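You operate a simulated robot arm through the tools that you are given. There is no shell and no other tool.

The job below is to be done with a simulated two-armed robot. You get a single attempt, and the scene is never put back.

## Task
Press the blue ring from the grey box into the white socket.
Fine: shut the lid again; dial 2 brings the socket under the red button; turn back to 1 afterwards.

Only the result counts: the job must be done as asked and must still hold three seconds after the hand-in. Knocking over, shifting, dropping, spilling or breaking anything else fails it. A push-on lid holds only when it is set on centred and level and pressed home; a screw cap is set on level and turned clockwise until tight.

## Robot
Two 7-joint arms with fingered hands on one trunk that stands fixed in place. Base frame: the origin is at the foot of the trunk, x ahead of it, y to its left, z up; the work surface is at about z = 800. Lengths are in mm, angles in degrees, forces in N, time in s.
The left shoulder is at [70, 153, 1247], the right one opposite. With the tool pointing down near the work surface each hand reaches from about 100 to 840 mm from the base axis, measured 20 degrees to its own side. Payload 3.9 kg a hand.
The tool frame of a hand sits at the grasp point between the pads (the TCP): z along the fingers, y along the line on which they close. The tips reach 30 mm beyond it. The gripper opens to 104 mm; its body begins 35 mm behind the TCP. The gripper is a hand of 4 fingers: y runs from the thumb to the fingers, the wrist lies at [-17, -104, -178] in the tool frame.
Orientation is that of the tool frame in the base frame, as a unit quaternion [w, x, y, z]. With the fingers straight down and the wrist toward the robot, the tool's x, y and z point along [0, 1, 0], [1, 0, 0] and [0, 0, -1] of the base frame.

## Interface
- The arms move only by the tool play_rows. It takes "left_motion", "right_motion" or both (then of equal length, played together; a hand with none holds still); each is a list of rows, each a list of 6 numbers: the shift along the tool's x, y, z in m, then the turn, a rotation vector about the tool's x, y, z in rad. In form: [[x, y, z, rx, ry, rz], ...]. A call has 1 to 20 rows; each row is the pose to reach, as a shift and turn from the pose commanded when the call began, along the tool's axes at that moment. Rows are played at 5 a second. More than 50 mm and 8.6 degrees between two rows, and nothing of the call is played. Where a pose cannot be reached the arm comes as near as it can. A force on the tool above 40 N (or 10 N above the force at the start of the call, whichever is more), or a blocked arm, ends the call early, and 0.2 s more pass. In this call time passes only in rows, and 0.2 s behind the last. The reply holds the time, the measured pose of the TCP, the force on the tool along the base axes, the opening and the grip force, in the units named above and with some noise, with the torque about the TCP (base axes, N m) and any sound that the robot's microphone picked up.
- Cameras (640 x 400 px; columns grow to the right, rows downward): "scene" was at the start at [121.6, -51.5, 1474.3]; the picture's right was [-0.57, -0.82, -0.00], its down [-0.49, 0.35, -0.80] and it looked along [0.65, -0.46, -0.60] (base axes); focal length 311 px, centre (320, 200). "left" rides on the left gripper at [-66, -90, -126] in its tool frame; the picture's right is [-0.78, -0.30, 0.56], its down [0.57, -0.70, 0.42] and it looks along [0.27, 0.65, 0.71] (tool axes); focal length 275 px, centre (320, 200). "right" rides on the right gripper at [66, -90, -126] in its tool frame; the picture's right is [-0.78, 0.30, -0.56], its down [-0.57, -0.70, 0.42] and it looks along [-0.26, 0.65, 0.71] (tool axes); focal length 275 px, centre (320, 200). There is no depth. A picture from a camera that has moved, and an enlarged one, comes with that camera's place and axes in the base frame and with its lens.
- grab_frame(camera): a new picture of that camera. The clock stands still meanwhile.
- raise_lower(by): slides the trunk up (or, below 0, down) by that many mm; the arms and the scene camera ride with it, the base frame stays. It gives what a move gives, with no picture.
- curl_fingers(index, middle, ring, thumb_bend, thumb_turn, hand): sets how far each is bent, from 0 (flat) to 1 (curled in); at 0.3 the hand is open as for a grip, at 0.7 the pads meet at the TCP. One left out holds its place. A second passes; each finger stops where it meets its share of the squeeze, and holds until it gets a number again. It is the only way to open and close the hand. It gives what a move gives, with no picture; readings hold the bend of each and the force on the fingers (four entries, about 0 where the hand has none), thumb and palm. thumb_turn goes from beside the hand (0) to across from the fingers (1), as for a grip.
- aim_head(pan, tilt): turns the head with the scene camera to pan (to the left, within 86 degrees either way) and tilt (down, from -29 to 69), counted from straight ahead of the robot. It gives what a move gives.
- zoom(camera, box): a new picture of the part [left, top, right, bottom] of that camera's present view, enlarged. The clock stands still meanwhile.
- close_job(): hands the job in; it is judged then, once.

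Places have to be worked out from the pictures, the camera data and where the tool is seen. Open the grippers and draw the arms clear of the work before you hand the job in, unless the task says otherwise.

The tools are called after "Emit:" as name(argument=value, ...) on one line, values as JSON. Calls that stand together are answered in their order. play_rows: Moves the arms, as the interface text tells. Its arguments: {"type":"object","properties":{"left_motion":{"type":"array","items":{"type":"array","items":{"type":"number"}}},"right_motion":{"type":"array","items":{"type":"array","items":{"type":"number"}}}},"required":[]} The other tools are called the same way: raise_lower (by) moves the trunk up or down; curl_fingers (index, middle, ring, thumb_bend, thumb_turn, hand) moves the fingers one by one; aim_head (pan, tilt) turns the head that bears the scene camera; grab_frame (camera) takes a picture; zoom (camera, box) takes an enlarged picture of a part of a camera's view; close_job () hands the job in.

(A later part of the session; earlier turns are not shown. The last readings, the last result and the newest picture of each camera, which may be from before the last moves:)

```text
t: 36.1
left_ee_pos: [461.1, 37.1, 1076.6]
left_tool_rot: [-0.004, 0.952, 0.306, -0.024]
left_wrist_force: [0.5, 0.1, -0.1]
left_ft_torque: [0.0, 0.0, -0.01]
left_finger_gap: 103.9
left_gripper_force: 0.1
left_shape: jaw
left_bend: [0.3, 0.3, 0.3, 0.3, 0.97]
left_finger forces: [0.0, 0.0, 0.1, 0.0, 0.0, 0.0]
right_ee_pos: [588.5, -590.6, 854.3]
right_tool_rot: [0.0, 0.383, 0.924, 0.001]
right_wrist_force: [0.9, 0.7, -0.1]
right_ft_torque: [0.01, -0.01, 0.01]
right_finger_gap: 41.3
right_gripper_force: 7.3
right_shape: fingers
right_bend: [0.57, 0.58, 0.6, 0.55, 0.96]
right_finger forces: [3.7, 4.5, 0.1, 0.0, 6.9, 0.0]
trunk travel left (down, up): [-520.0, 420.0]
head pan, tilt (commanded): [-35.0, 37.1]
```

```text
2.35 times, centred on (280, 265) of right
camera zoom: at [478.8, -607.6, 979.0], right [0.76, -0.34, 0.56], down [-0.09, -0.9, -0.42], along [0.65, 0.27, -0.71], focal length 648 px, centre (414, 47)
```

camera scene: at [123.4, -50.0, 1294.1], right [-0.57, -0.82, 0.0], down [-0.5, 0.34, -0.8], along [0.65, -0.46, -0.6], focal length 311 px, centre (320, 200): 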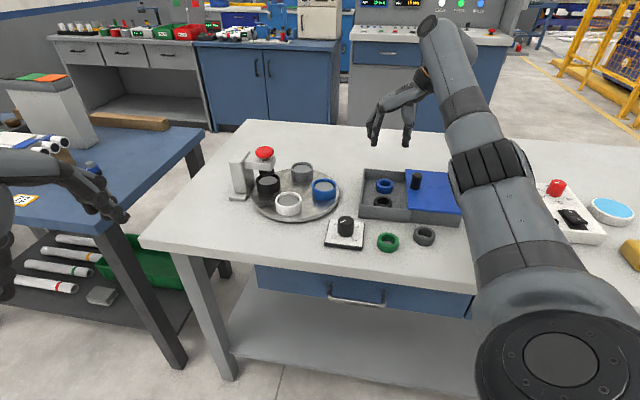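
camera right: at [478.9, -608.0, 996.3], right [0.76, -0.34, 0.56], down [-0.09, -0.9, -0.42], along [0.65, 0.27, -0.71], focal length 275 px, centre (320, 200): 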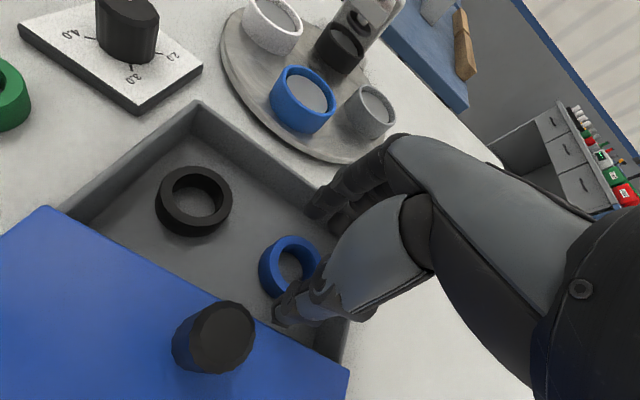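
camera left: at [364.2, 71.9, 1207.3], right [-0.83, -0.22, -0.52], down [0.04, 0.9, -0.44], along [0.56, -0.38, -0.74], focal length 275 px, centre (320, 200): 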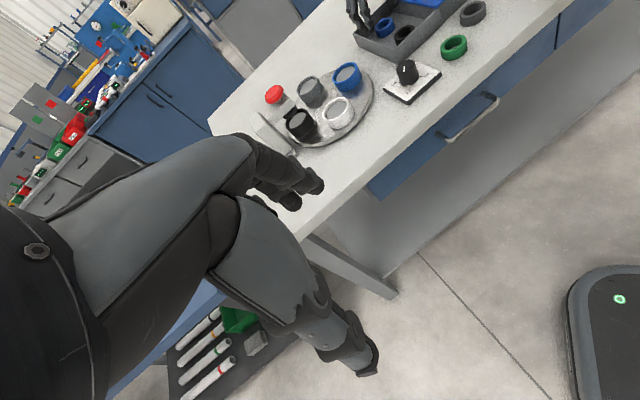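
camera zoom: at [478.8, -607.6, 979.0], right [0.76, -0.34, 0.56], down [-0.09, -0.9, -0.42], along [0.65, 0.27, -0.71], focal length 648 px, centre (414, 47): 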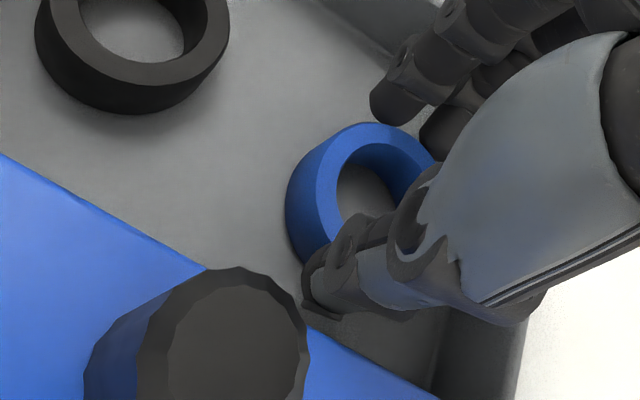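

The grip holds with index 3.7 N, middle 4.5 N and thumb 6.9 N. I'll lift slowly and check that the ring comes along.

Emit:
play_rows(right_motion=[[0, 0, -0.004, 0, 0, 0], [0, 0, -0.01, 0, 0, 0], [0, 0, -0.02, 0, 0, 0], [0, 0, -0.03, 0, 0, 0], [0, 0, -0.04, 0, 0, 0]])

Emit:
zoom(camera="scene", box=[355, 110, 425, 200])

Emit:
zoom(camera="right", box=[200, 180, 360, 350])

```text
t: 37.3
left_ee_pos: [462.3, 37.1, 1076.6]
left_tool_rot: [-0.003, 0.952, 0.306, -0.023]
left_wrist_force: [-0.2, -0.1, -0.1]
left_ft_torque: [0.01, 0.01, 0.01]
left_finger_gap: 103.7
left_gripper_force: 0.0
left_shape: jaw
left_bend: [0.3, 0.3, 0.3, 0.3, 0.97]
left_finger forces: [0.0, 0.0, 0.0, 0.0, 0.0, 0.1]
right_ee_pos: [588.3, -590.3, 893.4]
right_tool_rot: [0.0, 0.383, 0.924, -0.001]
right_wrist_force: [-0.3, -0.1, -0.1]
right_ft_torque: [0.01, -0.01, 0.03]
right_finger_gap: 41.1
right_gripper_force: 7.5
right_shape: fingers
right_bend: [0.57, 0.58, 0.6, 0.54, 0.96]
right_finger forces: [3.7, 4.3, 0.0, 0.0, 6.5, 0.0]
trunk travel left (down, up): [-520.0, 420.0]
head pan, tilt (commanded): [-35.0, 37.1]
```

```text
4.44 times, centred on (390, 155) of scene
camera zoom: at [121.5, -51.1, 1294.3], right [-0.57, -0.82, 0.0], down [-0.49, 0.35, -0.8], along [0.65, -0.46, -0.6], focal length 1380 px, centre (9, 400)
```

zoom: 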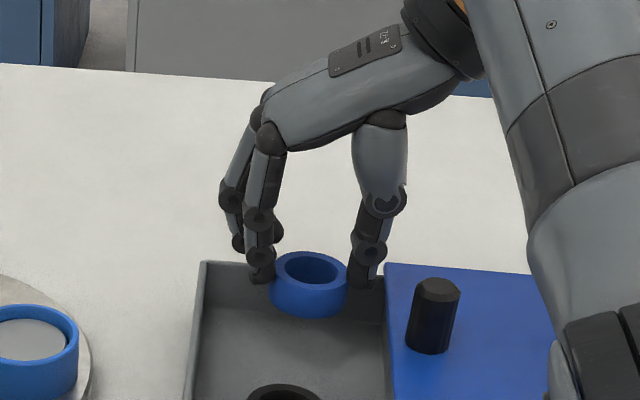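

```text
2.35 times, centred on (280, 265) of right
camera zoom: at [479.1, -607.7, 1019.1], right [0.76, -0.34, 0.56], down [-0.09, -0.9, -0.42], along [0.65, 0.27, -0.71], focal length 648 px, centre (414, 47)
```

zoom: 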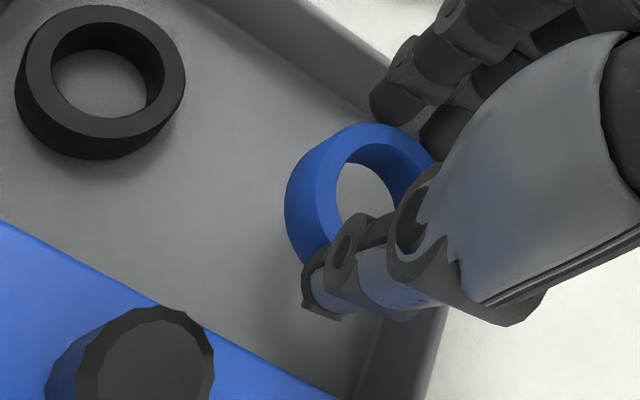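

The ring is lifted level with no slip. I'll raise it and carry it to above the white socket at about (660,-334), keeping it high.

Emit:
play_rows(right_motion=[[0, 0, -0.035, 0, 0, 0], [0, 0, -0.07, 0, 0, 0], [0.0187, 0.0331, -0.075, 0, 0, 0], [0.0373, 0.0663, -0.075, 0, 0, 0], [0.0559, 0.0994, -0.075, 0, 0, 0], [0.0746, 0.1325, -0.075, 0, 0, 0], [0.0932, 0.1656, -0.075, 0, 0, 0], [0.1119, 0.1988, -0.075, 0, 0, 0], [0.1305, 0.2319, -0.075, 0, 0, 0]])

Emit:
grab_frame(camera="right")

Emit:
grab_frame(camera="scene")

Emit:
grab_frame(camera="left")

```text
t: 39.3
left_ee_pos: [463.7, 38.0, 1076.9]
left_tool_rot: [-0.002, 0.952, 0.306, -0.025]
left_wrist_force: [0.6, -0.2, 0.1]
left_ft_torque: [-0.01, -0.02, 0.04]
left_finger_gap: 104.0
left_gripper_force: 0.1
left_shape: jaw
left_bend: [0.3, 0.3, 0.3, 0.3, 0.97]
left_finger forces: [0.0, 0.0, 0.0, 0.0, 0.0, 0.1]
right_ee_pos: [659.2, -331.7, 969.1]
right_tool_rot: [-0.001, 0.383, 0.924, -0.001]
right_wrist_force: [-0.6, 0.2, -0.8]
right_ft_torque: [0.0, -0.02, 0.04]
right_finger_gap: 40.8
right_gripper_force: 6.8
right_shape: fingers
right_bend: [0.57, 0.58, 0.6, 0.55, 0.96]
right_finger forces: [3.6, 4.0, 0.0, 0.1, 6.0, 0.0]
trunk travel left (down, up): [-520.0, 420.0]
head pan, tilt (commanded): [-35.0, 37.1]
```

```text
taken
camera right: at [550.1, -349.2, 1095.1], right [0.76, -0.34, 0.56], down [-0.09, -0.9, -0.42], along [0.65, 0.27, -0.71], focal length 275 px, centre (320, 200)
```

right: 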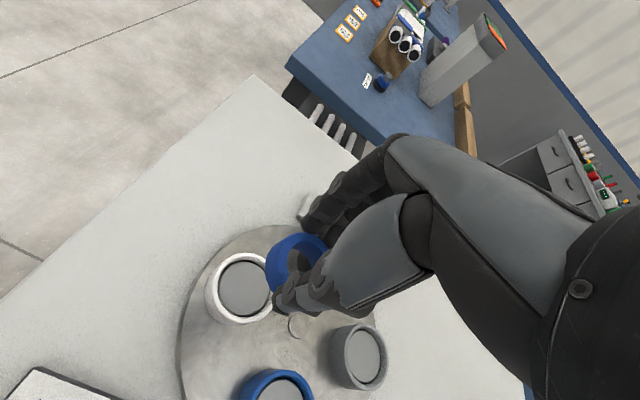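

```text
taken
camera scene: at [122.0, -50.1, 1294.3], right [-0.57, -0.82, 0.0], down [-0.49, 0.35, -0.8], along [0.65, -0.46, -0.6], focal length 311 px, centre (320, 200)
```

scene: 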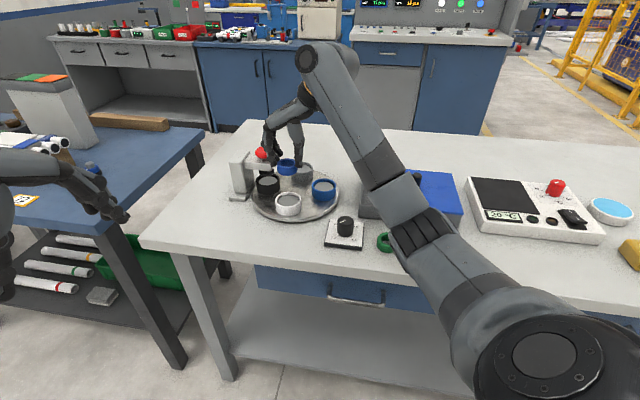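

```text
taken
camera left: at [364.2, 73.4, 1207.2], right [-0.83, -0.22, -0.52], down [0.04, 0.9, -0.44], along [0.56, -0.38, -0.74], focal length 275 px, centre (320, 200)
```

left: 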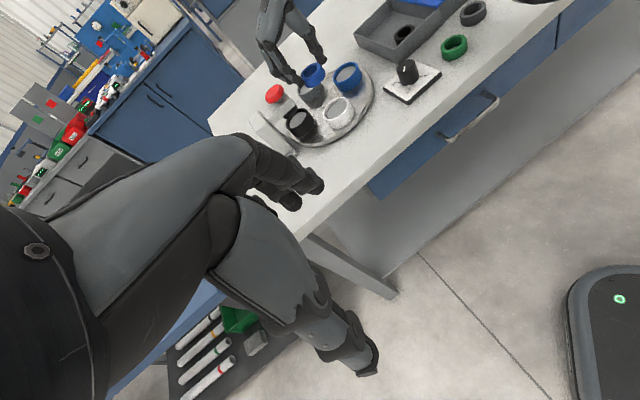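

The ring is above the turntable. I'll zoom each camera to locate the white socket relative to the ring.

Emit:
zoom(camera="right", box=[180, 215, 340, 345])

Emit:
zoom(camera="scene", box=[230, 130, 350, 230])

Emit:
zoom(camera="left", box=[260, 40, 380, 150])

```text
3.08 times, centred on (260, 280) of right
camera zoom: at [550.1, -349.2, 1095.1], right [0.76, -0.34, 0.56], down [-0.09, -0.9, -0.42], along [0.65, 0.27, -0.71], focal length 847 px, centre (505, -46)
```

zoom: 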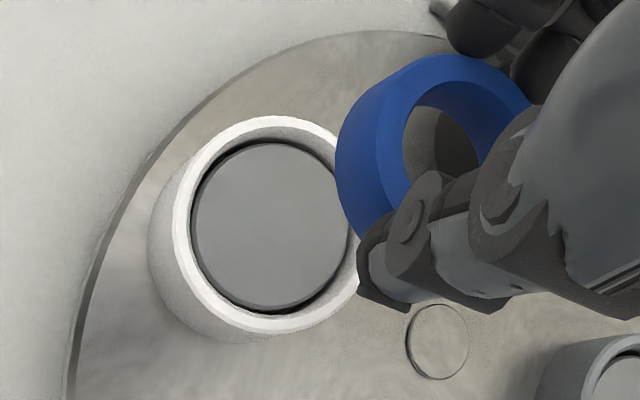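

```text
4.00 times, centred on (290, 180) of scene
camera zoom: at [122.0, -50.1, 1294.3], right [-0.57, -0.82, 0.0], down [-0.49, 0.35, -0.8], along [0.65, -0.46, -0.6], focal length 1242 px, centre (440, 280)
```

zoom: 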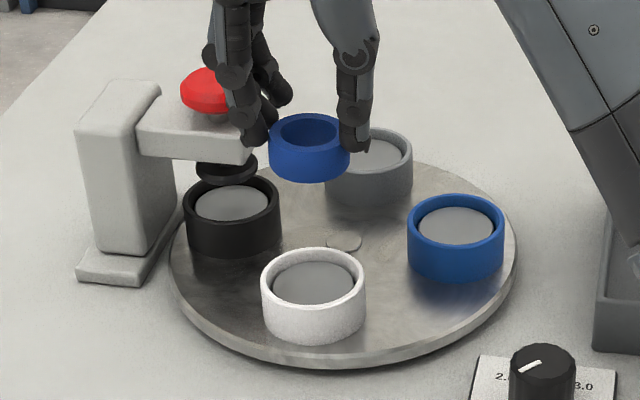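

```text
3.64 times, centred on (320, 95) of left
camera zoom: at [364.2, 73.4, 1207.2], right [-0.83, -0.22, -0.52], down [0.04, 0.9, -0.44], along [0.56, -0.38, -0.74], focal length 1001 px, centre (320, 582)
```

zoom: 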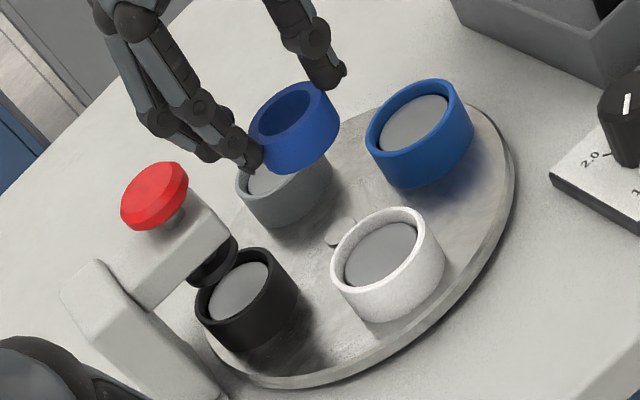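

The view is clear: the press ram sits well above the black socket rim. I'll zoom tighter on the ring in the right camera to get its centre relative to the hand.

Emit:
zoom(camera="right", box=[255, 220, 345, 310])

Emit:
zoom(camera="scene", box=[270, 145, 320, 190])

```text
4.44 times, centred on (300, 265) of right
camera zoom: at [550.1, -349.2, 1095.1], right [0.76, -0.34, 0.56], down [-0.09, -0.9, -0.42], along [0.65, 0.27, -0.71], focal length 1224 px, centre (409, -89)
```

zoom: 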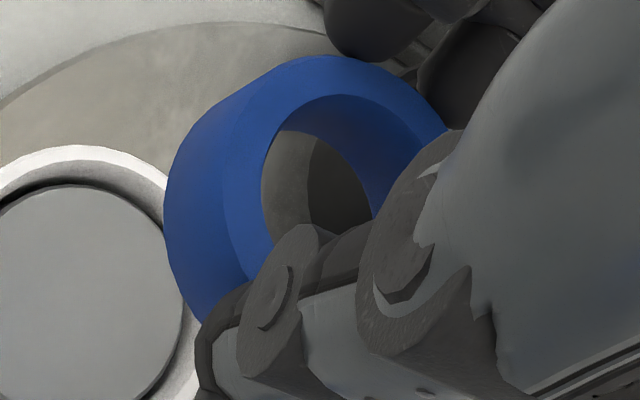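

```text
8.89 times, centred on (295, 168) of scene
camera zoom: at [122.0, -50.1, 1294.3], right [-0.57, -0.82, 0.0], down [-0.49, 0.35, -0.8], along [0.65, -0.46, -0.6], focal length 2760 px, centre (542, 489)
```

zoom: 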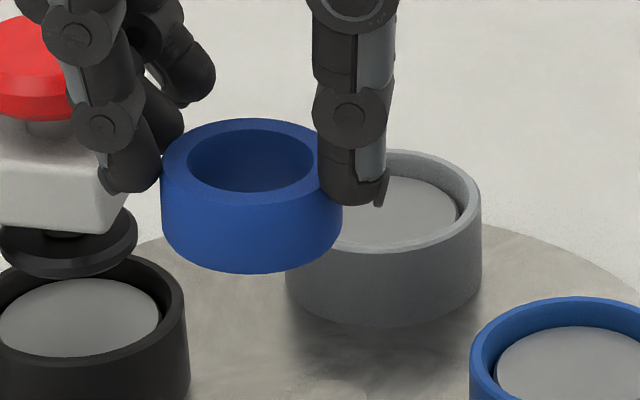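

The ring measures about 18 mm tall, with its centre a few millimetres off the TCP. Both cameras say the socket is about (-2,+5.6) mm from the ring. I'll shift by that and descend about 70 mm to just above the rim for another look.

Emit:
play_rows(right_motion=[[0.003, 0.001, 0.015, 0, 0, 0], [0.0054, 0.0025, 0.03, 0, 0, 0], [0.0054, 0.0025, 0.05, 0, 0, 0], [0.0054, 0.0025, 0.068, 0, 0, 0]])

Emit:
zoom(camera="right", box=[200, 200, 360, 330])

Emit:
zoom(camera="scene", box=[250, 150, 330, 230])

Emit:
zoom(camera="left", box=[270, 60, 370, 150])

```text
t: 40.3
left_ee_pos: [463.1, 36.5, 1076.7]
left_tool_rot: [-0.003, 0.952, 0.306, -0.025]
left_wrist_force: [0.2, 0.1, 0.1]
left_ft_torque: [-0.01, -0.01, -0.02]
left_finger_gap: 103.8
left_gripper_force: 0.0
left_shape: jaw
left_bend: [0.3, 0.3, 0.3, 0.3, 0.97]
left_finger forces: [0.0, 0.0, 0.0, 0.0, 0.1, 0.1]
right_ee_pos: [659.4, -327.5, 898.9]
right_tool_rot: [0.0, 0.383, 0.924, 0.0]
right_wrist_force: [-0.8, -0.2, -1.1]
right_ft_torque: [0.01, -0.03, 0.03]
right_finger_gap: 41.0
right_gripper_force: 6.6
right_shape: fingers
right_bend: [0.57, 0.58, 0.6, 0.55, 0.96]
right_finger forces: [3.7, 4.1, 0.0, 0.1, 6.0, 0.1]
trunk travel left (down, up): [-520.0, 420.0]
head pan, tilt (commanded): [-35.0, 37.1]
```

```text
3.08 times, centred on (280, 265) of right
camera zoom: at [548.5, -345.8, 1025.2], right [0.76, -0.34, 0.56], down [-0.09, -0.9, -0.42], along [0.65, 0.27, -0.71], focal length 847 px, centre (443, 0)
```

zoom: 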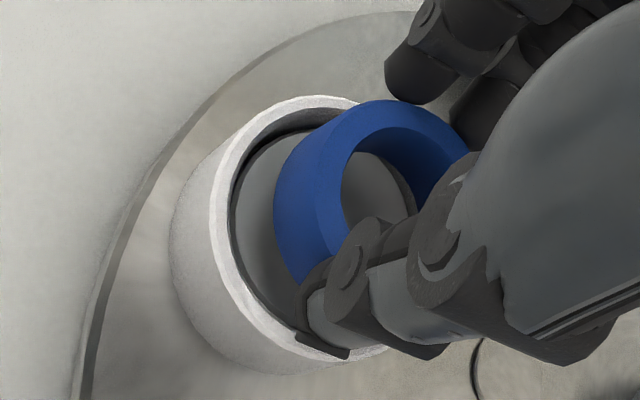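

```text
5.00 times, centred on (290, 190) of scene
camera zoom: at [121.9, -51.4, 1294.3], right [-0.57, -0.82, 0.0], down [-0.49, 0.35, -0.8], along [0.65, -0.46, -0.6], focal length 1553 px, centre (470, 250)
```

zoom: 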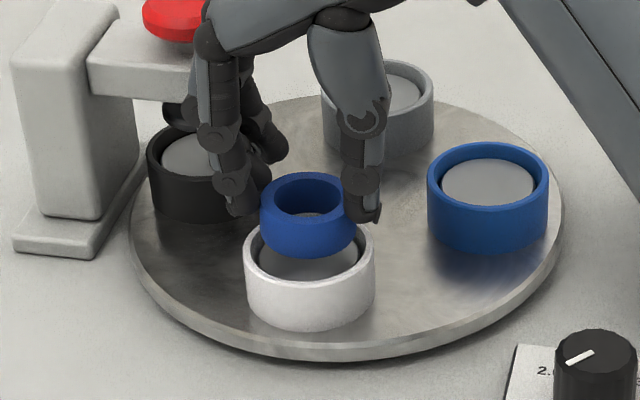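

```text
4.44 times, centred on (320, 105) of left
camera zoom: at [364.1, 72.0, 1207.4], right [-0.83, -0.22, -0.52], down [0.04, 0.9, -0.44], along [0.56, -0.38, -0.74], focal length 1224 px, centre (320, 622)
```

zoom: 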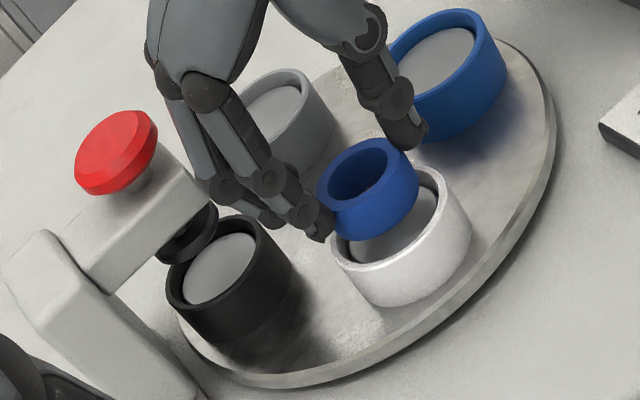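

The three cameras agree the ring is within about 2 mm of the socket axis. I'll make a small correction and lower 12 mm.

Emit:
play_rows(right_motion=[[0.001, 0.001, 0.004, 0, 0, 0], [0.001, 0.001, 0.008, 0, 0, 0], [0.001, 0.001, 0.012, 0, 0, 0]])

Emit:
zoom(camera="scene", box=[260, 160, 320, 220])

Emit:
zoom(camera="left", box=[290, 70, 370, 140])

Emit:
zoom(camera="right", box=[200, 200, 360, 330])

```text
t: 41.1
left_ee_pos: [462.9, 36.7, 1077.0]
left_tool_rot: [-0.003, 0.952, 0.305, -0.024]
left_wrist_force: [0.0, -0.6, 0.2]
left_ft_torque: [0.01, 0.01, 0.03]
left_finger_gap: 103.8
left_gripper_force: 0.1
left_shape: jaw
left_bend: [0.3, 0.3, 0.3, 0.3, 0.97]
left_finger forces: [0.1, 0.0, 0.1, 0.0, 0.1, 0.0]
right_ee_pos: [658.1, -326.3, 888.3]
right_tool_rot: [0.0, 0.383, 0.924, 0.001]
right_wrist_force: [0.0, -0.5, 0.4]
right_ft_torque: [0.02, 0.02, 0.0]
right_finger_gap: 41.0
right_gripper_force: 7.3
right_shape: fingers
right_bend: [0.57, 0.58, 0.6, 0.55, 0.96]
right_finger forces: [3.6, 4.1, 0.0, 0.0, 6.2, 0.0]
trunk travel left (down, up): [-520.0, 420.0]
head pan, tilt (commanded): [-35.0, 37.1]
```

```text
6.67 times, centred on (290, 190) of scene
camera zoom: at [121.6, -51.2, 1294.3], right [-0.57, -0.82, 0.0], down [-0.49, 0.35, -0.8], along [0.65, -0.46, -0.6], focal length 2070 px, centre (520, 267)
```

zoom: 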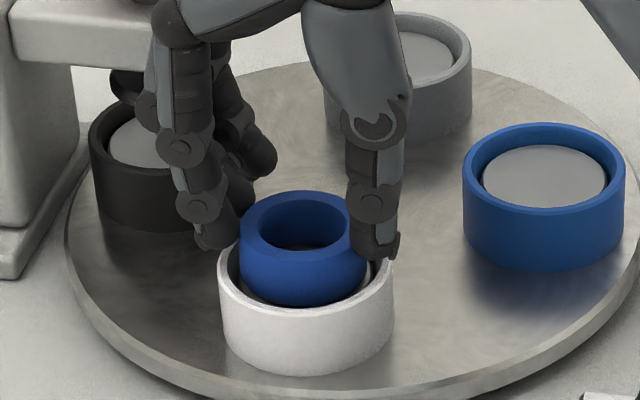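

```text
5.71 times, centred on (330, 105) of left
camera zoom: at [363.8, 72.2, 1207.4], right [-0.83, -0.22, -0.52], down [0.04, 0.9, -0.44], along [0.56, -0.38, -0.74], focal length 1573 px, centre (263, 743)
```

zoom: 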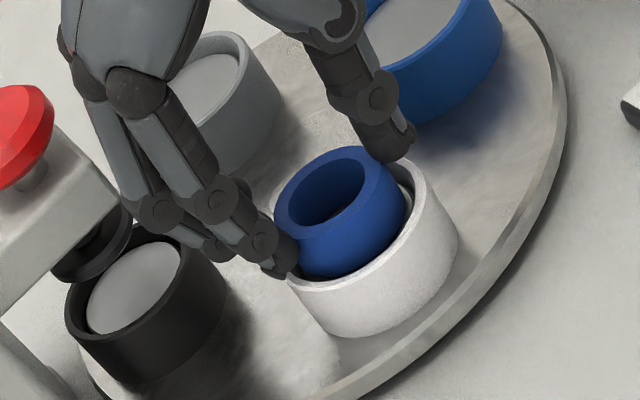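

```text
3.08 times, centred on (280, 265) of right
camera zoom: at [548.3, -344.2, 1013.7], right [0.76, -0.34, 0.56], down [-0.09, -0.9, -0.42], along [0.65, 0.27, -0.71], focal length 847 px, centre (443, 0)
```

zoom: 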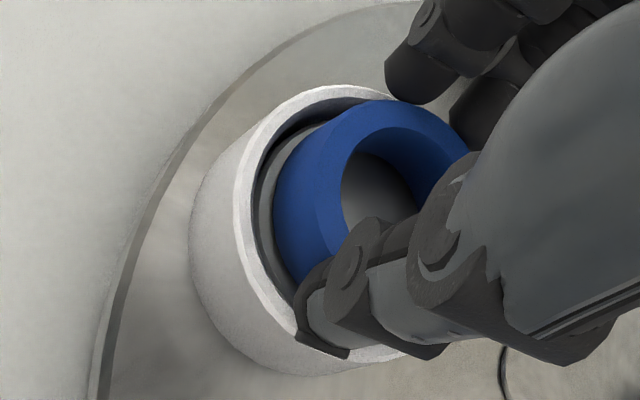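

The ring's lower edge is about to enter the rim and looks centred. I'll lower in 2 mm steps and watch the force.

Emit:
play_rows(right_motion=[[0, 0, 0.002, 0, 0, 0], [0, 0, 0.004, 0, 0, 0]])

Emit:
zoom(camera="scene", box=[260, 160, 320, 220])

Emit:
zoom(camera="left", box=[290, 70, 370, 140])

```text
t: 41.7
left_ee_pos: [463.5, 37.0, 1077.0]
left_tool_rot: [-0.002, 0.952, 0.306, -0.024]
left_wrist_force: [-0.7, -0.3, -0.9]
left_ft_torque: [-0.03, 0.03, -0.02]
left_finger_gap: 104.1
left_gripper_force: 0.0
left_shape: jaw
left_bend: [0.3, 0.3, 0.3, 0.3, 0.97]
left_finger forces: [0.0, 0.1, 0.0, 0.0, 0.0, 0.0]
right_ee_pos: [658.3, -325.9, 884.1]
right_tool_rot: [0.0, 0.383, 0.924, 0.0]
right_wrist_force: [0.1, 1.2, 1.9]
right_ft_torque: [-0.05, 0.02, -0.04]
right_finger_gap: 40.9
right_gripper_force: 8.1
right_shape: fingers
right_bend: [0.57, 0.58, 0.6, 0.55, 0.96]
right_finger forces: [3.8, 4.4, 0.1, 0.0, 8.2, 0.0]
trunk travel left (down, up): [-520.0, 420.0]
head pan, tilt (commanded): [-35.0, 37.1]
```

```text
6.67 times, centred on (290, 190) of scene
camera zoom: at [121.4, -51.1, 1294.3], right [-0.57, -0.82, 0.0], down [-0.49, 0.35, -0.8], along [0.65, -0.46, -0.6], focal length 2070 px, centre (520, 267)
```

zoom: 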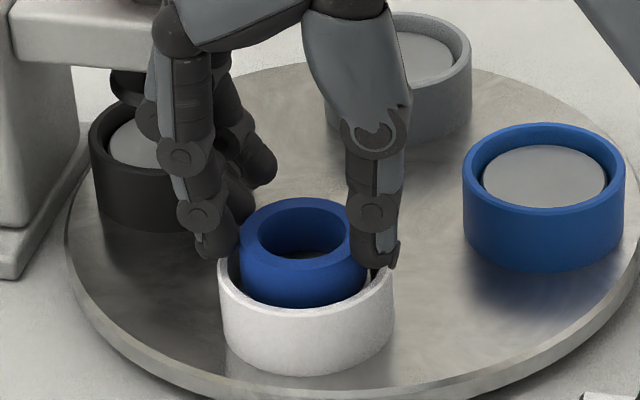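

```text
5.71 times, centred on (330, 105) of left
camera zoom: at [363.6, 72.3, 1207.5], right [-0.83, -0.22, -0.52], down [0.04, 0.9, -0.44], along [0.56, -0.38, -0.74], focal length 1573 px, centre (263, 743)
```

zoom: 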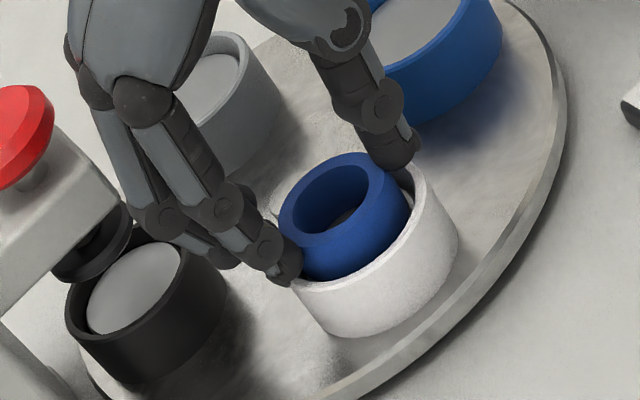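

The force is just beginning to rise, at 1.9 N on the wrist, so the ring is essentially down in the socket. I'll raise 1 mm to keep the thumb off the rim and open the hand slightly to release it.

Emit:
play_rows(right_motion=[[0, 0, -0.001, 0, 0, 0]])

Emit:
curl_fingers(hand="right", index=0.51, middle=0.51, ring=0.51, thumb_bend=0.49)

Emit:
zoom(camera="scene", box=[260, 160, 320, 220])

Emit:
zoom(camera="left", box=[290, 70, 370, 140])

Emit:
zoom(camera="right", box=[200, 200, 360, 330])

```text
t: 42.1
left_ee_pos: [462.1, 35.7, 1077.7]
left_tool_rot: [-0.004, 0.952, 0.306, -0.024]
left_wrist_force: [-0.6, 0.5, 1.0]
left_ft_torque: [-0.01, 0.04, -0.03]
left_finger_gap: 103.8
left_gripper_force: 0.0
left_shape: jaw
left_bend: [0.3, 0.3, 0.3, 0.3, 0.97]
left_finger forces: [0.0, 0.1, 0.0, 0.0, 0.0, 0.1]
right_ee_pos: [657.3, -326.9, 884.5]
right_tool_rot: [0.0, 0.383, 0.924, 0.001]
right_wrist_force: [-0.5, 0.1, 0.8]
right_ft_torque: [-0.08, 0.04, -0.02]
right_finger_gap: 41.2
right_gripper_force: 7.5
right_shape: fingers
right_bend: [0.57, 0.58, 0.6, 0.55, 0.96]
right_finger forces: [3.5, 4.2, 0.0, 0.0, 6.5, 0.0]
trunk travel left (down, up): [-520.0, 420.0]
head pan, tilt (commanded): [-35.0, 37.1]
```

```text
t: 43.1
left_ee_pos: [462.6, 35.8, 1077.0]
left_tool_rot: [-0.003, 0.952, 0.306, -0.024]
left_wrist_force: [-0.5, -0.8, 0.0]
left_ft_torque: [0.01, -0.01, 0.03]
left_finger_gap: 103.8
left_gripper_force: 0.1
left_shape: jaw
left_bend: [0.3, 0.3, 0.3, 0.3, 0.97]
left_finger forces: [0.0, 0.0, 0.1, 0.0, 0.0, 0.0]
right_ee_pos: [657.4, -325.8, 887.5]
right_tool_rot: [0.0, 0.383, 0.924, 0.0]
right_wrist_force: [0.1, 0.0, -0.2]
right_ft_torque: [-0.01, 0.01, 0.01]
right_finger_gap: 53.4
right_gripper_force: 0.0
right_shape: fingers
right_bend: [0.51, 0.51, 0.51, 0.49, 0.97]
right_finger forces: [0.0, 0.1, 0.0, 0.0, 0.0, 0.1]
trunk travel left (down, up): [-520.0, 420.0]
head pan, tilt (commanded): [-35.0, 37.1]
```

```text
6.67 times, centred on (290, 190) of scene
camera zoom: at [121.6, -51.2, 1294.3], right [-0.57, -0.82, 0.0], down [-0.49, 0.35, -0.8], along [0.65, -0.46, -0.6], focal length 2070 px, centre (520, 267)
```

zoom: 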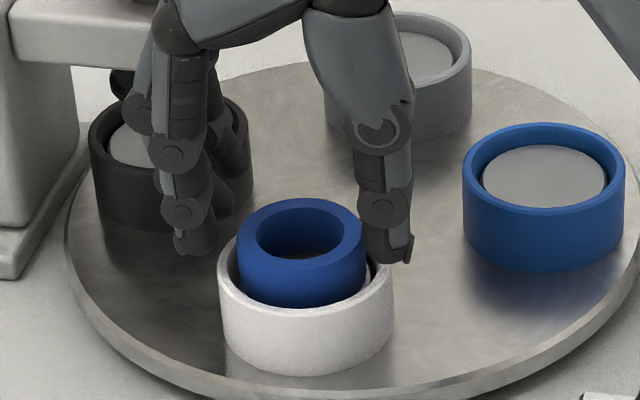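

```text
5.71 times, centred on (330, 105) of left
camera zoom: at [363.8, 72.2, 1207.4], right [-0.83, -0.22, -0.52], down [0.04, 0.9, -0.44], along [0.56, -0.38, -0.74], focal length 1573 px, centre (263, 743)
```

zoom: 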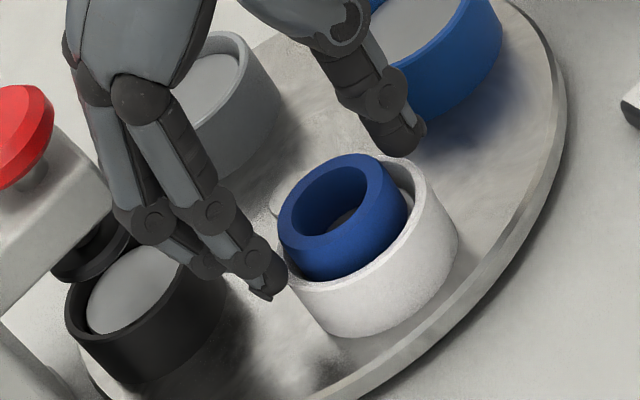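

```text
3.08 times, centred on (280, 265) of right
camera zoom: at [548.5, -344.1, 1010.9], right [0.76, -0.34, 0.56], down [-0.09, -0.9, -0.42], along [0.65, 0.27, -0.71], focal length 847 px, centre (443, 0)
```

zoom: 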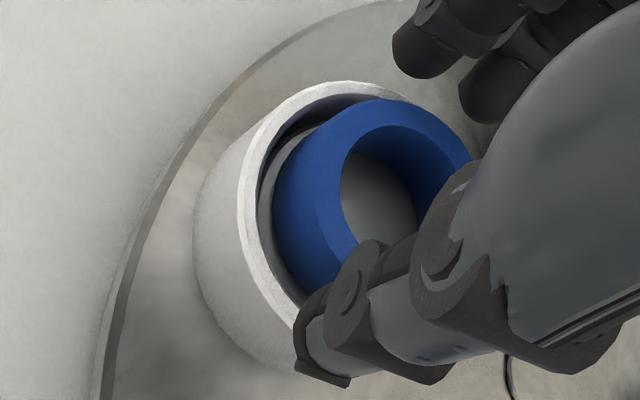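

The ring is released and resting in the white socket. I'll lift straight up and look at how it sits.

Emit:
play_rows(right_motion=[[0, 0, -0.01, 0, 0, 0], [0, 0, -0.025, 0, 0, 0], [0, 0, -0.05, 0, 0, 0], [0, 0, -0.085, 0, 0, 0]])

Emit:
zoom(camera="scene", box=[260, 165, 320, 220])

Emit:
zoom(camera="left", box=[290, 70, 370, 140])

Emit:
zoom(camera="right", box=[180, 215, 340, 345])

```text
t: 44.1
left_ee_pos: [461.3, 37.2, 1076.5]
left_tool_rot: [-0.002, 0.952, 0.306, -0.024]
left_wrist_force: [-0.2, -0.1, -0.3]
left_ft_torque: [0.02, 0.0, 0.02]
left_finger_gap: 103.9
left_gripper_force: 0.1
left_shape: jaw
left_bend: [0.3, 0.3, 0.3, 0.3, 0.97]
left_finger forces: [0.0, 0.0, 0.0, 0.0, 0.0, 0.0]
right_ee_pos: [657.5, -325.6, 970.3]
right_tool_rot: [-0.001, 0.382, 0.924, 0.0]
right_wrist_force: [0.1, 0.1, -0.1]
right_ft_torque: [0.01, 0.0, 0.02]
right_finger_gap: 53.3
right_gripper_force: 0.0
right_shape: fingers
right_bend: [0.51, 0.51, 0.51, 0.49, 0.97]
right_finger forces: [0.0, 0.1, 0.0, 0.0, 0.0, 0.0]
trunk travel left (down, up): [-520.0, 420.0]
head pan, tilt (commanded): [-35.0, 37.1]
```

```text
7.27 times, centred on (290, 192) of scene
camera zoom: at [121.1, -50.6, 1294.3], right [-0.57, -0.82, 0.0], down [-0.49, 0.35, -0.8], along [0.65, -0.46, -0.6], focal length 2259 px, centre (538, 254)
```

zoom: 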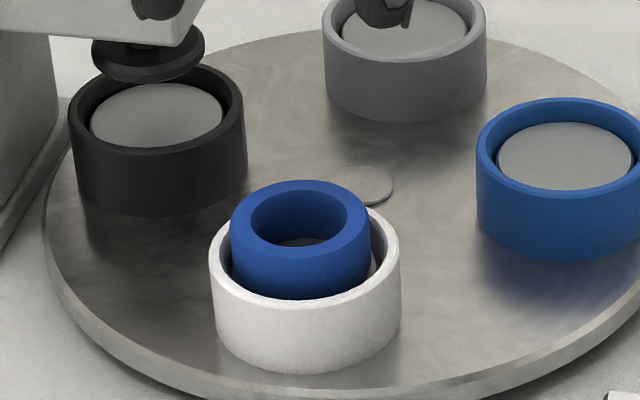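

```text
5.71 times, centred on (330, 105) of left
camera zoom: at [363.4, 72.8, 1207.5], right [-0.83, -0.22, -0.52], down [0.04, 0.9, -0.44], along [0.56, -0.38, -0.74], focal length 1573 px, centre (263, 743)
```

zoom: 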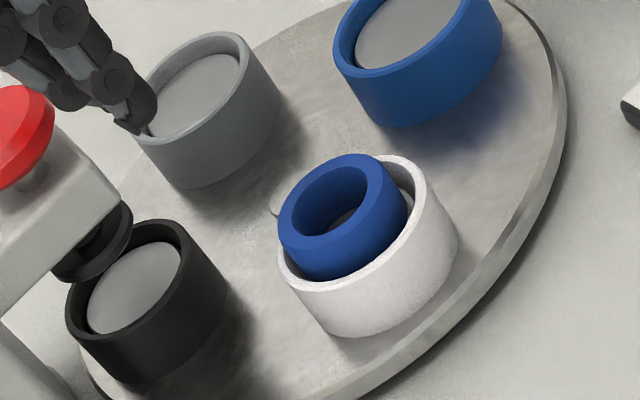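

```text
3.08 times, centred on (260, 280) of right
camera zoom: at [547.7, -343.2, 1095.7], right [0.76, -0.34, 0.56], down [-0.09, -0.9, -0.42], along [0.65, 0.27, -0.71], focal length 847 px, centre (505, -46)
```

zoom: 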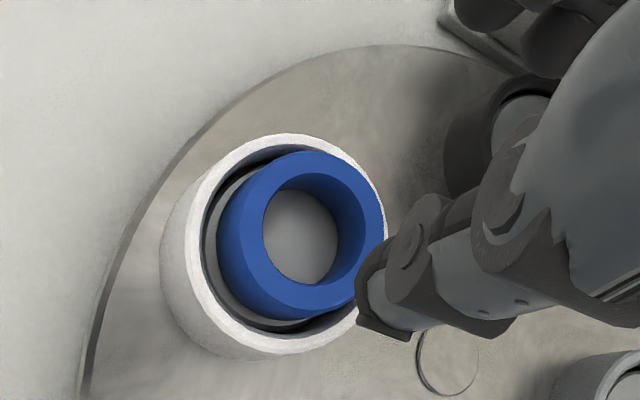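

The ring sits level on the disc inside the white rim. I'll zoom in tightly to judge how well centred it is.

Emit:
zoom(camera="scene", box=[272, 180, 308, 212])

Emit:
zoom(camera="left", box=[310, 85, 355, 125])

Emit:
zoom(camera="right", box=[205, 235, 285, 315])

```text
12.50 times, centred on (290, 196) of scene
camera zoom: at [121.1, -50.6, 1294.3], right [-0.57, -0.82, 0.0], down [-0.49, 0.35, -0.8], along [0.65, -0.46, -0.6], focal length 3882 px, centre (695, 250)
```

zoom: 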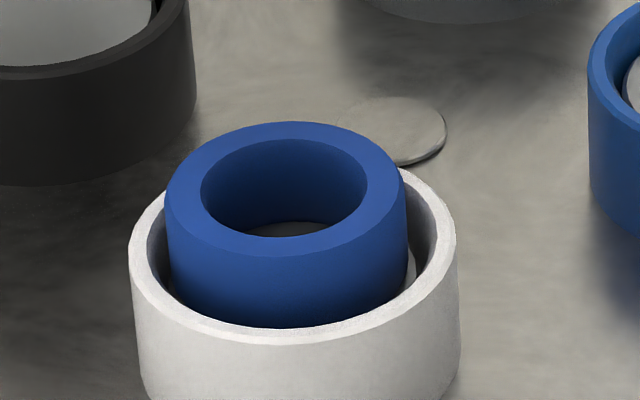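

```text
10.00 times, centred on (332, 105) of left
camera zoom: at [363.4, 72.8, 1207.5], right [-0.83, -0.22, -0.52], down [0.04, 0.9, -0.44], along [0.56, -0.38, -0.74], focal length 2753 px, centre (195, 1150)
```

zoom: 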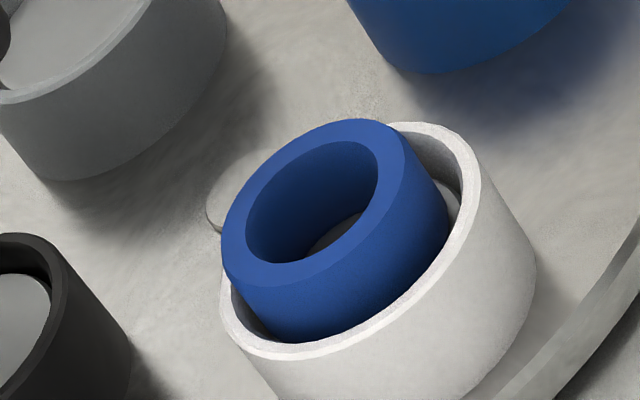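

```text
5.00 times, centred on (245, 275) of right
camera zoom: at [547.7, -343.2, 1095.7], right [0.76, -0.34, 0.56], down [-0.09, -0.9, -0.42], along [0.65, 0.27, -0.71], focal length 1376 px, centre (695, -175)
```

zoom: 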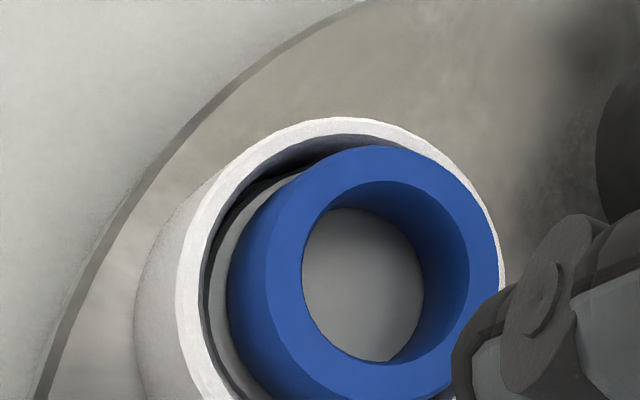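

The ring is centred to within 1–2 mm, which is good. Next comes the dial. I'll raise the trunk 100 mm for better elbow clearance, then move the right hand over the dial.

Emit:
raise_lower(by=100)

Emit:
play_rows(right_motion=[[0.0127, -0.0375, 0.02, 0, 0, 0], [0.0255, -0.075, 0.04, 0, 0, 0], [0.0382, -0.1124, 0.07, 0, 0, 0], [0.0509, -0.1499, 0.1, 0, 0, 0]])

Emit:
grab_frame(camera="right")

Emit:
grab_frame(camera="scene")

Emit:
zoom(camera="left", box=[310, 30, 470, 150])

```text
t: 45.4
left_ee_pos: [462.5, 36.9, 1177.6]
left_tool_rot: [-0.004, 0.952, 0.305, -0.025]
left_wrist_force: [-0.7, -0.5, -0.1]
left_ft_torque: [-0.01, 0.04, 0.0]
left_finger_gap: 103.9
left_gripper_force: 0.1
left_shape: jaw
left_bend: [0.3, 0.3, 0.3, 0.3, 0.97]
left_finger forces: [0.0, 0.1, 0.1, 0.0, 0.1, 0.0]
right_ee_pos: [657.2, -325.8, 1068.9]
right_tool_rot: [0.0, 0.383, 0.924, 0.0]
right_wrist_force: [-0.6, -0.2, -0.9]
right_ft_torque: [-0.02, -0.01, -0.06]
right_finger_gap: 53.2
right_gripper_force: 0.1
right_shape: fingers
right_bend: [0.51, 0.51, 0.51, 0.49, 0.97]
right_finger forces: [0.0, 0.1, 0.0, 0.0, 0.0, 0.0]
trunk travel left (down, up): [-620.0, 320.0]
head pan, tilt (commanded): [-35.0, 37.1]
```

```text
t: 46.4
left_ee_pos: [460.8, 34.9, 1177.7]
left_tool_rot: [-0.003, 0.952, 0.305, -0.023]
left_wrist_force: [0.4, 0.0, 0.0]
left_ft_torque: [0.01, -0.02, 0.0]
left_finger_gap: 103.9
left_gripper_force: 0.0
left_shape: jaw
left_bend: [0.3, 0.3, 0.3, 0.3, 0.97]
left_finger forces: [0.0, 0.0, 0.1, 0.0, 0.0, 0.0]
right_ee_pos: [514.3, -396.6, 970.0]
right_tool_rot: [0.0, 0.383, 0.924, 0.001]
right_wrist_force: [-0.2, -0.1, 0.5]
right_ft_torque: [0.03, -0.03, 0.01]
right_finger_gap: 53.4
right_gripper_force: 0.1
right_shape: fingers
right_bend: [0.51, 0.51, 0.51, 0.49, 0.97]
right_finger forces: [0.0, 0.1, 0.1, 0.0, 0.1, 0.0]
trunk travel left (down, up): [-620.0, 320.0]
head pan, tilt (commanded): [-35.0, 37.1]
```

```text
taken
camera right: at [404.0, -415.0, 1094.8], right [0.76, -0.34, 0.56], down [-0.09, -0.9, -0.43], along [0.65, 0.27, -0.71], focal length 275 px, centre (320, 200)
```

right: 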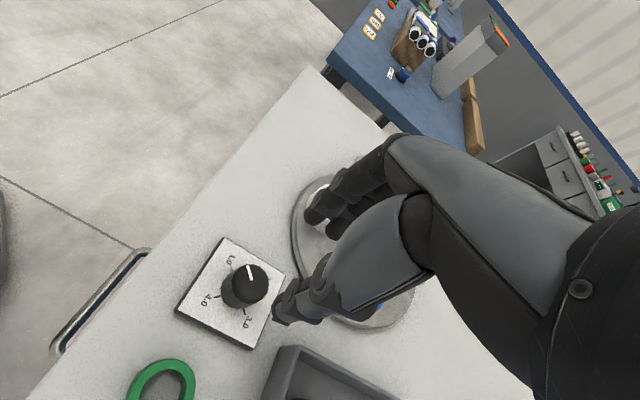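

```text
taken
camera scene: at [119.7, -52.8, 1394.5], right [-0.57, -0.82, 0.0], down [-0.49, 0.35, -0.8], along [0.65, -0.46, -0.6], focal length 311 px, centre (320, 200)
```

scene: 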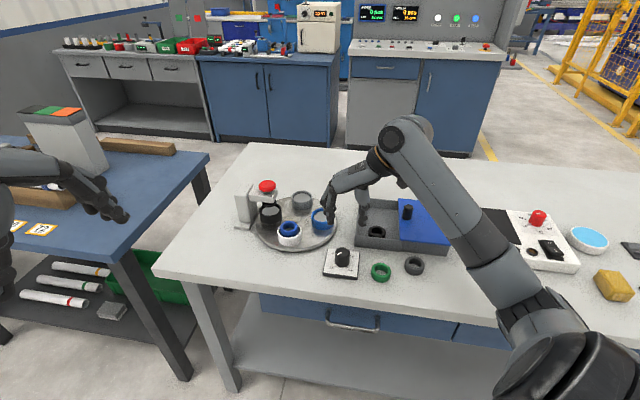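

```text
3.33 times, centred on (390, 90) of left
camera zoom: at [362.0, 70.6, 1308.2], right [-0.83, -0.21, -0.52], down [0.04, 0.9, -0.43], along [0.56, -0.38, -0.74], focal length 918 px, centre (87, 567)
```

zoom: 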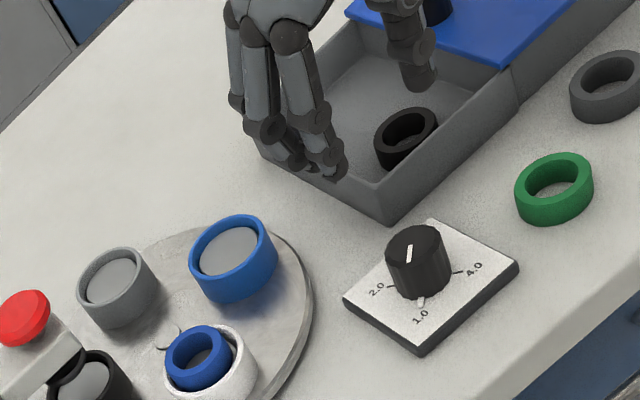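

I'll zoom on the dial knob in the right camera for a precise position.

Emit:
zoom(camera="right", box=[180, 235, 300, 345])

Emit:
zoom(camera="scene", box=[310, 220, 380, 290])

```text
3.64 times, centred on (240, 290) of right
camera zoom: at [404.0, -415.0, 1094.8], right [0.76, -0.34, 0.56], down [-0.09, -0.9, -0.43], along [0.65, 0.27, -0.71], focal length 1001 px, centre (611, -127)
```

zoom: 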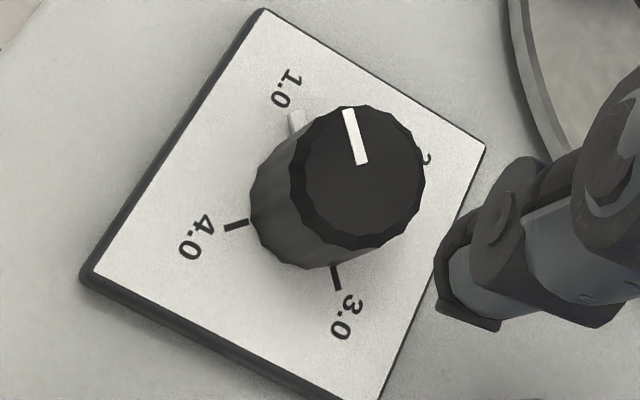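

```text
5.71 times, centred on (345, 255) of scene
camera zoom: at [119.7, -52.8, 1394.5], right [-0.57, -0.82, 0.0], down [-0.49, 0.35, -0.8], along [0.65, -0.46, -0.6], focal length 1775 px, centre (177, -114)
```

zoom: 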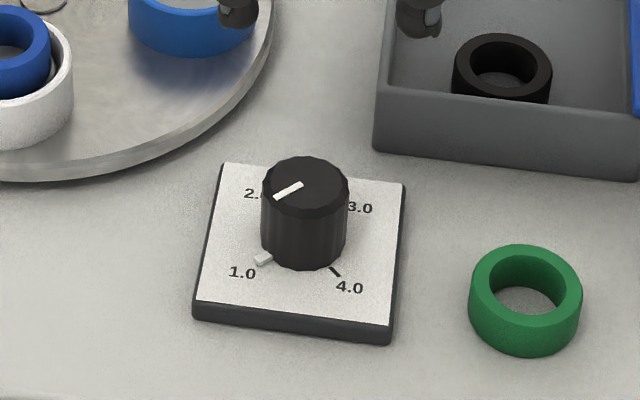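

The dial knob is about 5 mm along tool x and 3 mm along tool y from the TCP. I'll open the fingers a bit more and descend around it, stopping partway to check.

Emit:
curl_fingers(hand="right", index=0.46, middle=0.46, ring=0.46, thumb_bend=0.49)

Emit:
play_rows(right_motion=[[0.005, 0.0028, 0.03, 0, 0, 0], [0.005, 0.0028, 0.06, 0, 0, 0], [0.005, 0.0028, 0.08, 0, 0, 0]])

Emit:
grab_frame(camera="right")

Emit:
zoom(camera="scene", box=[300, 200, 390, 290])

Emit:
zoom(camera="left", box=[360, 50, 480, 150])

```text
t: 47.4
left_ee_pos: [461.9, 35.3, 1175.8]
left_tool_rot: [-0.003, 0.952, 0.305, -0.024]
left_wrist_force: [-0.1, 0.2, 0.0]
left_ft_torque: [0.0, 0.01, -0.02]
left_finger_gap: 103.5
left_gripper_force: 0.0
left_shape: jaw
left_bend: [0.3, 0.3, 0.3, 0.3, 0.97]
left_finger forces: [0.1, 0.0, 0.0, 0.0, 0.0, 0.0]
right_ee_pos: [515.4, -395.6, 968.3]
right_tool_rot: [0.001, 0.383, 0.924, 0.0]
right_wrist_force: [0.3, 0.3, -0.7]
right_ft_torque: [0.03, -0.02, -0.02]
right_finger_gap: 60.0
right_gripper_force: 0.0
right_shape: fingers
right_bend: [0.46, 0.46, 0.46, 0.49, 0.97]
right_finger forces: [0.1, 0.1, 0.0, 0.1, 0.0, 0.1]
trunk travel left (down, up): [-620.0, 320.0]
head pan, tilt (commanded): [-35.0, 37.1]
```

```text
t: 48.2
left_ee_pos: [462.6, 37.4, 1176.5]
left_tool_rot: [-0.003, 0.951, 0.307, -0.024]
left_wrist_force: [-0.3, 1.0, 0.3]
left_ft_torque: [0.0, 0.01, 0.0]
left_finger_gap: 104.0
left_gripper_force: 0.0
left_shape: jaw
left_bend: [0.3, 0.3, 0.3, 0.3, 0.97]
left_finger forces: [0.0, 0.0, 0.1, 0.0, 0.0, 0.0]
right_ee_pos: [513.8, -391.3, 888.4]
right_tool_rot: [0.0, 0.383, 0.924, -0.001]
right_wrist_force: [-0.4, -0.3, 0.3]
right_ft_torque: [0.02, 0.02, 0.01]
right_finger_gap: 59.8
right_gripper_force: 0.0
right_shape: fingers
right_bend: [0.46, 0.46, 0.46, 0.49, 0.97]
right_finger forces: [0.1, 0.0, 0.0, 0.0, 0.0, 0.1]
trunk travel left (down, up): [-620.0, 320.0]
head pan, tilt (commanded): [-35.0, 37.1]
```

```text
taken
camera right: at [404.0, -408.7, 1014.1], right [0.76, -0.34, 0.56], down [-0.09, -0.9, -0.42], along [0.65, 0.27, -0.71], focal length 275 px, centre (320, 200)
```

right: 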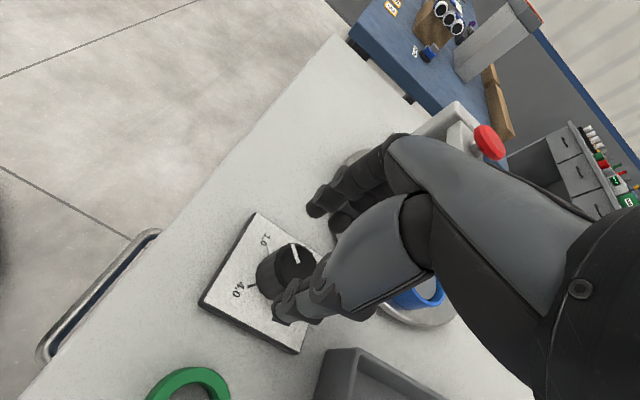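

```text
4.44 times, centred on (345, 245) of scene
camera zoom: at [121.7, -51.4, 1394.3], right [-0.57, -0.82, 0.0], down [-0.49, 0.35, -0.8], along [0.65, -0.46, -0.6], focal length 1380 px, centre (209, 0)
```

zoom: 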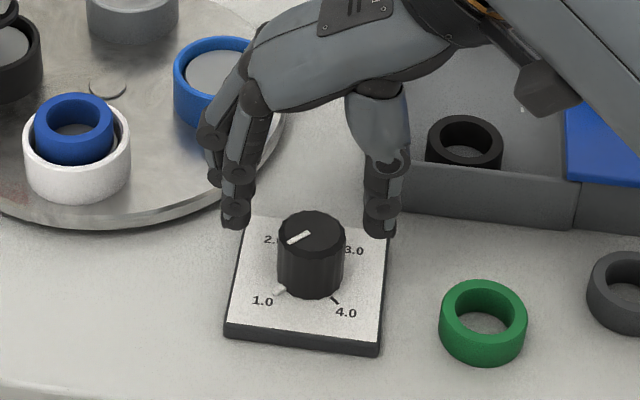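

```text
4.00 times, centred on (420, 100) of left
camera zoom: at [363.9, 72.0, 1307.4], right [-0.83, -0.22, -0.52], down [0.04, 0.9, -0.44], along [0.56, -0.38, -0.74], focal length 1101 px, centre (-80, 600)
```

zoom: 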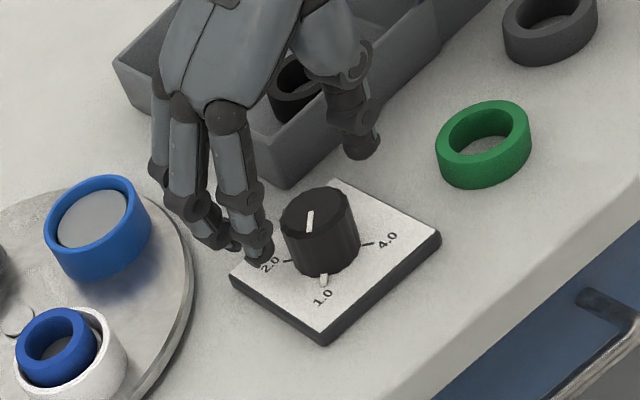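

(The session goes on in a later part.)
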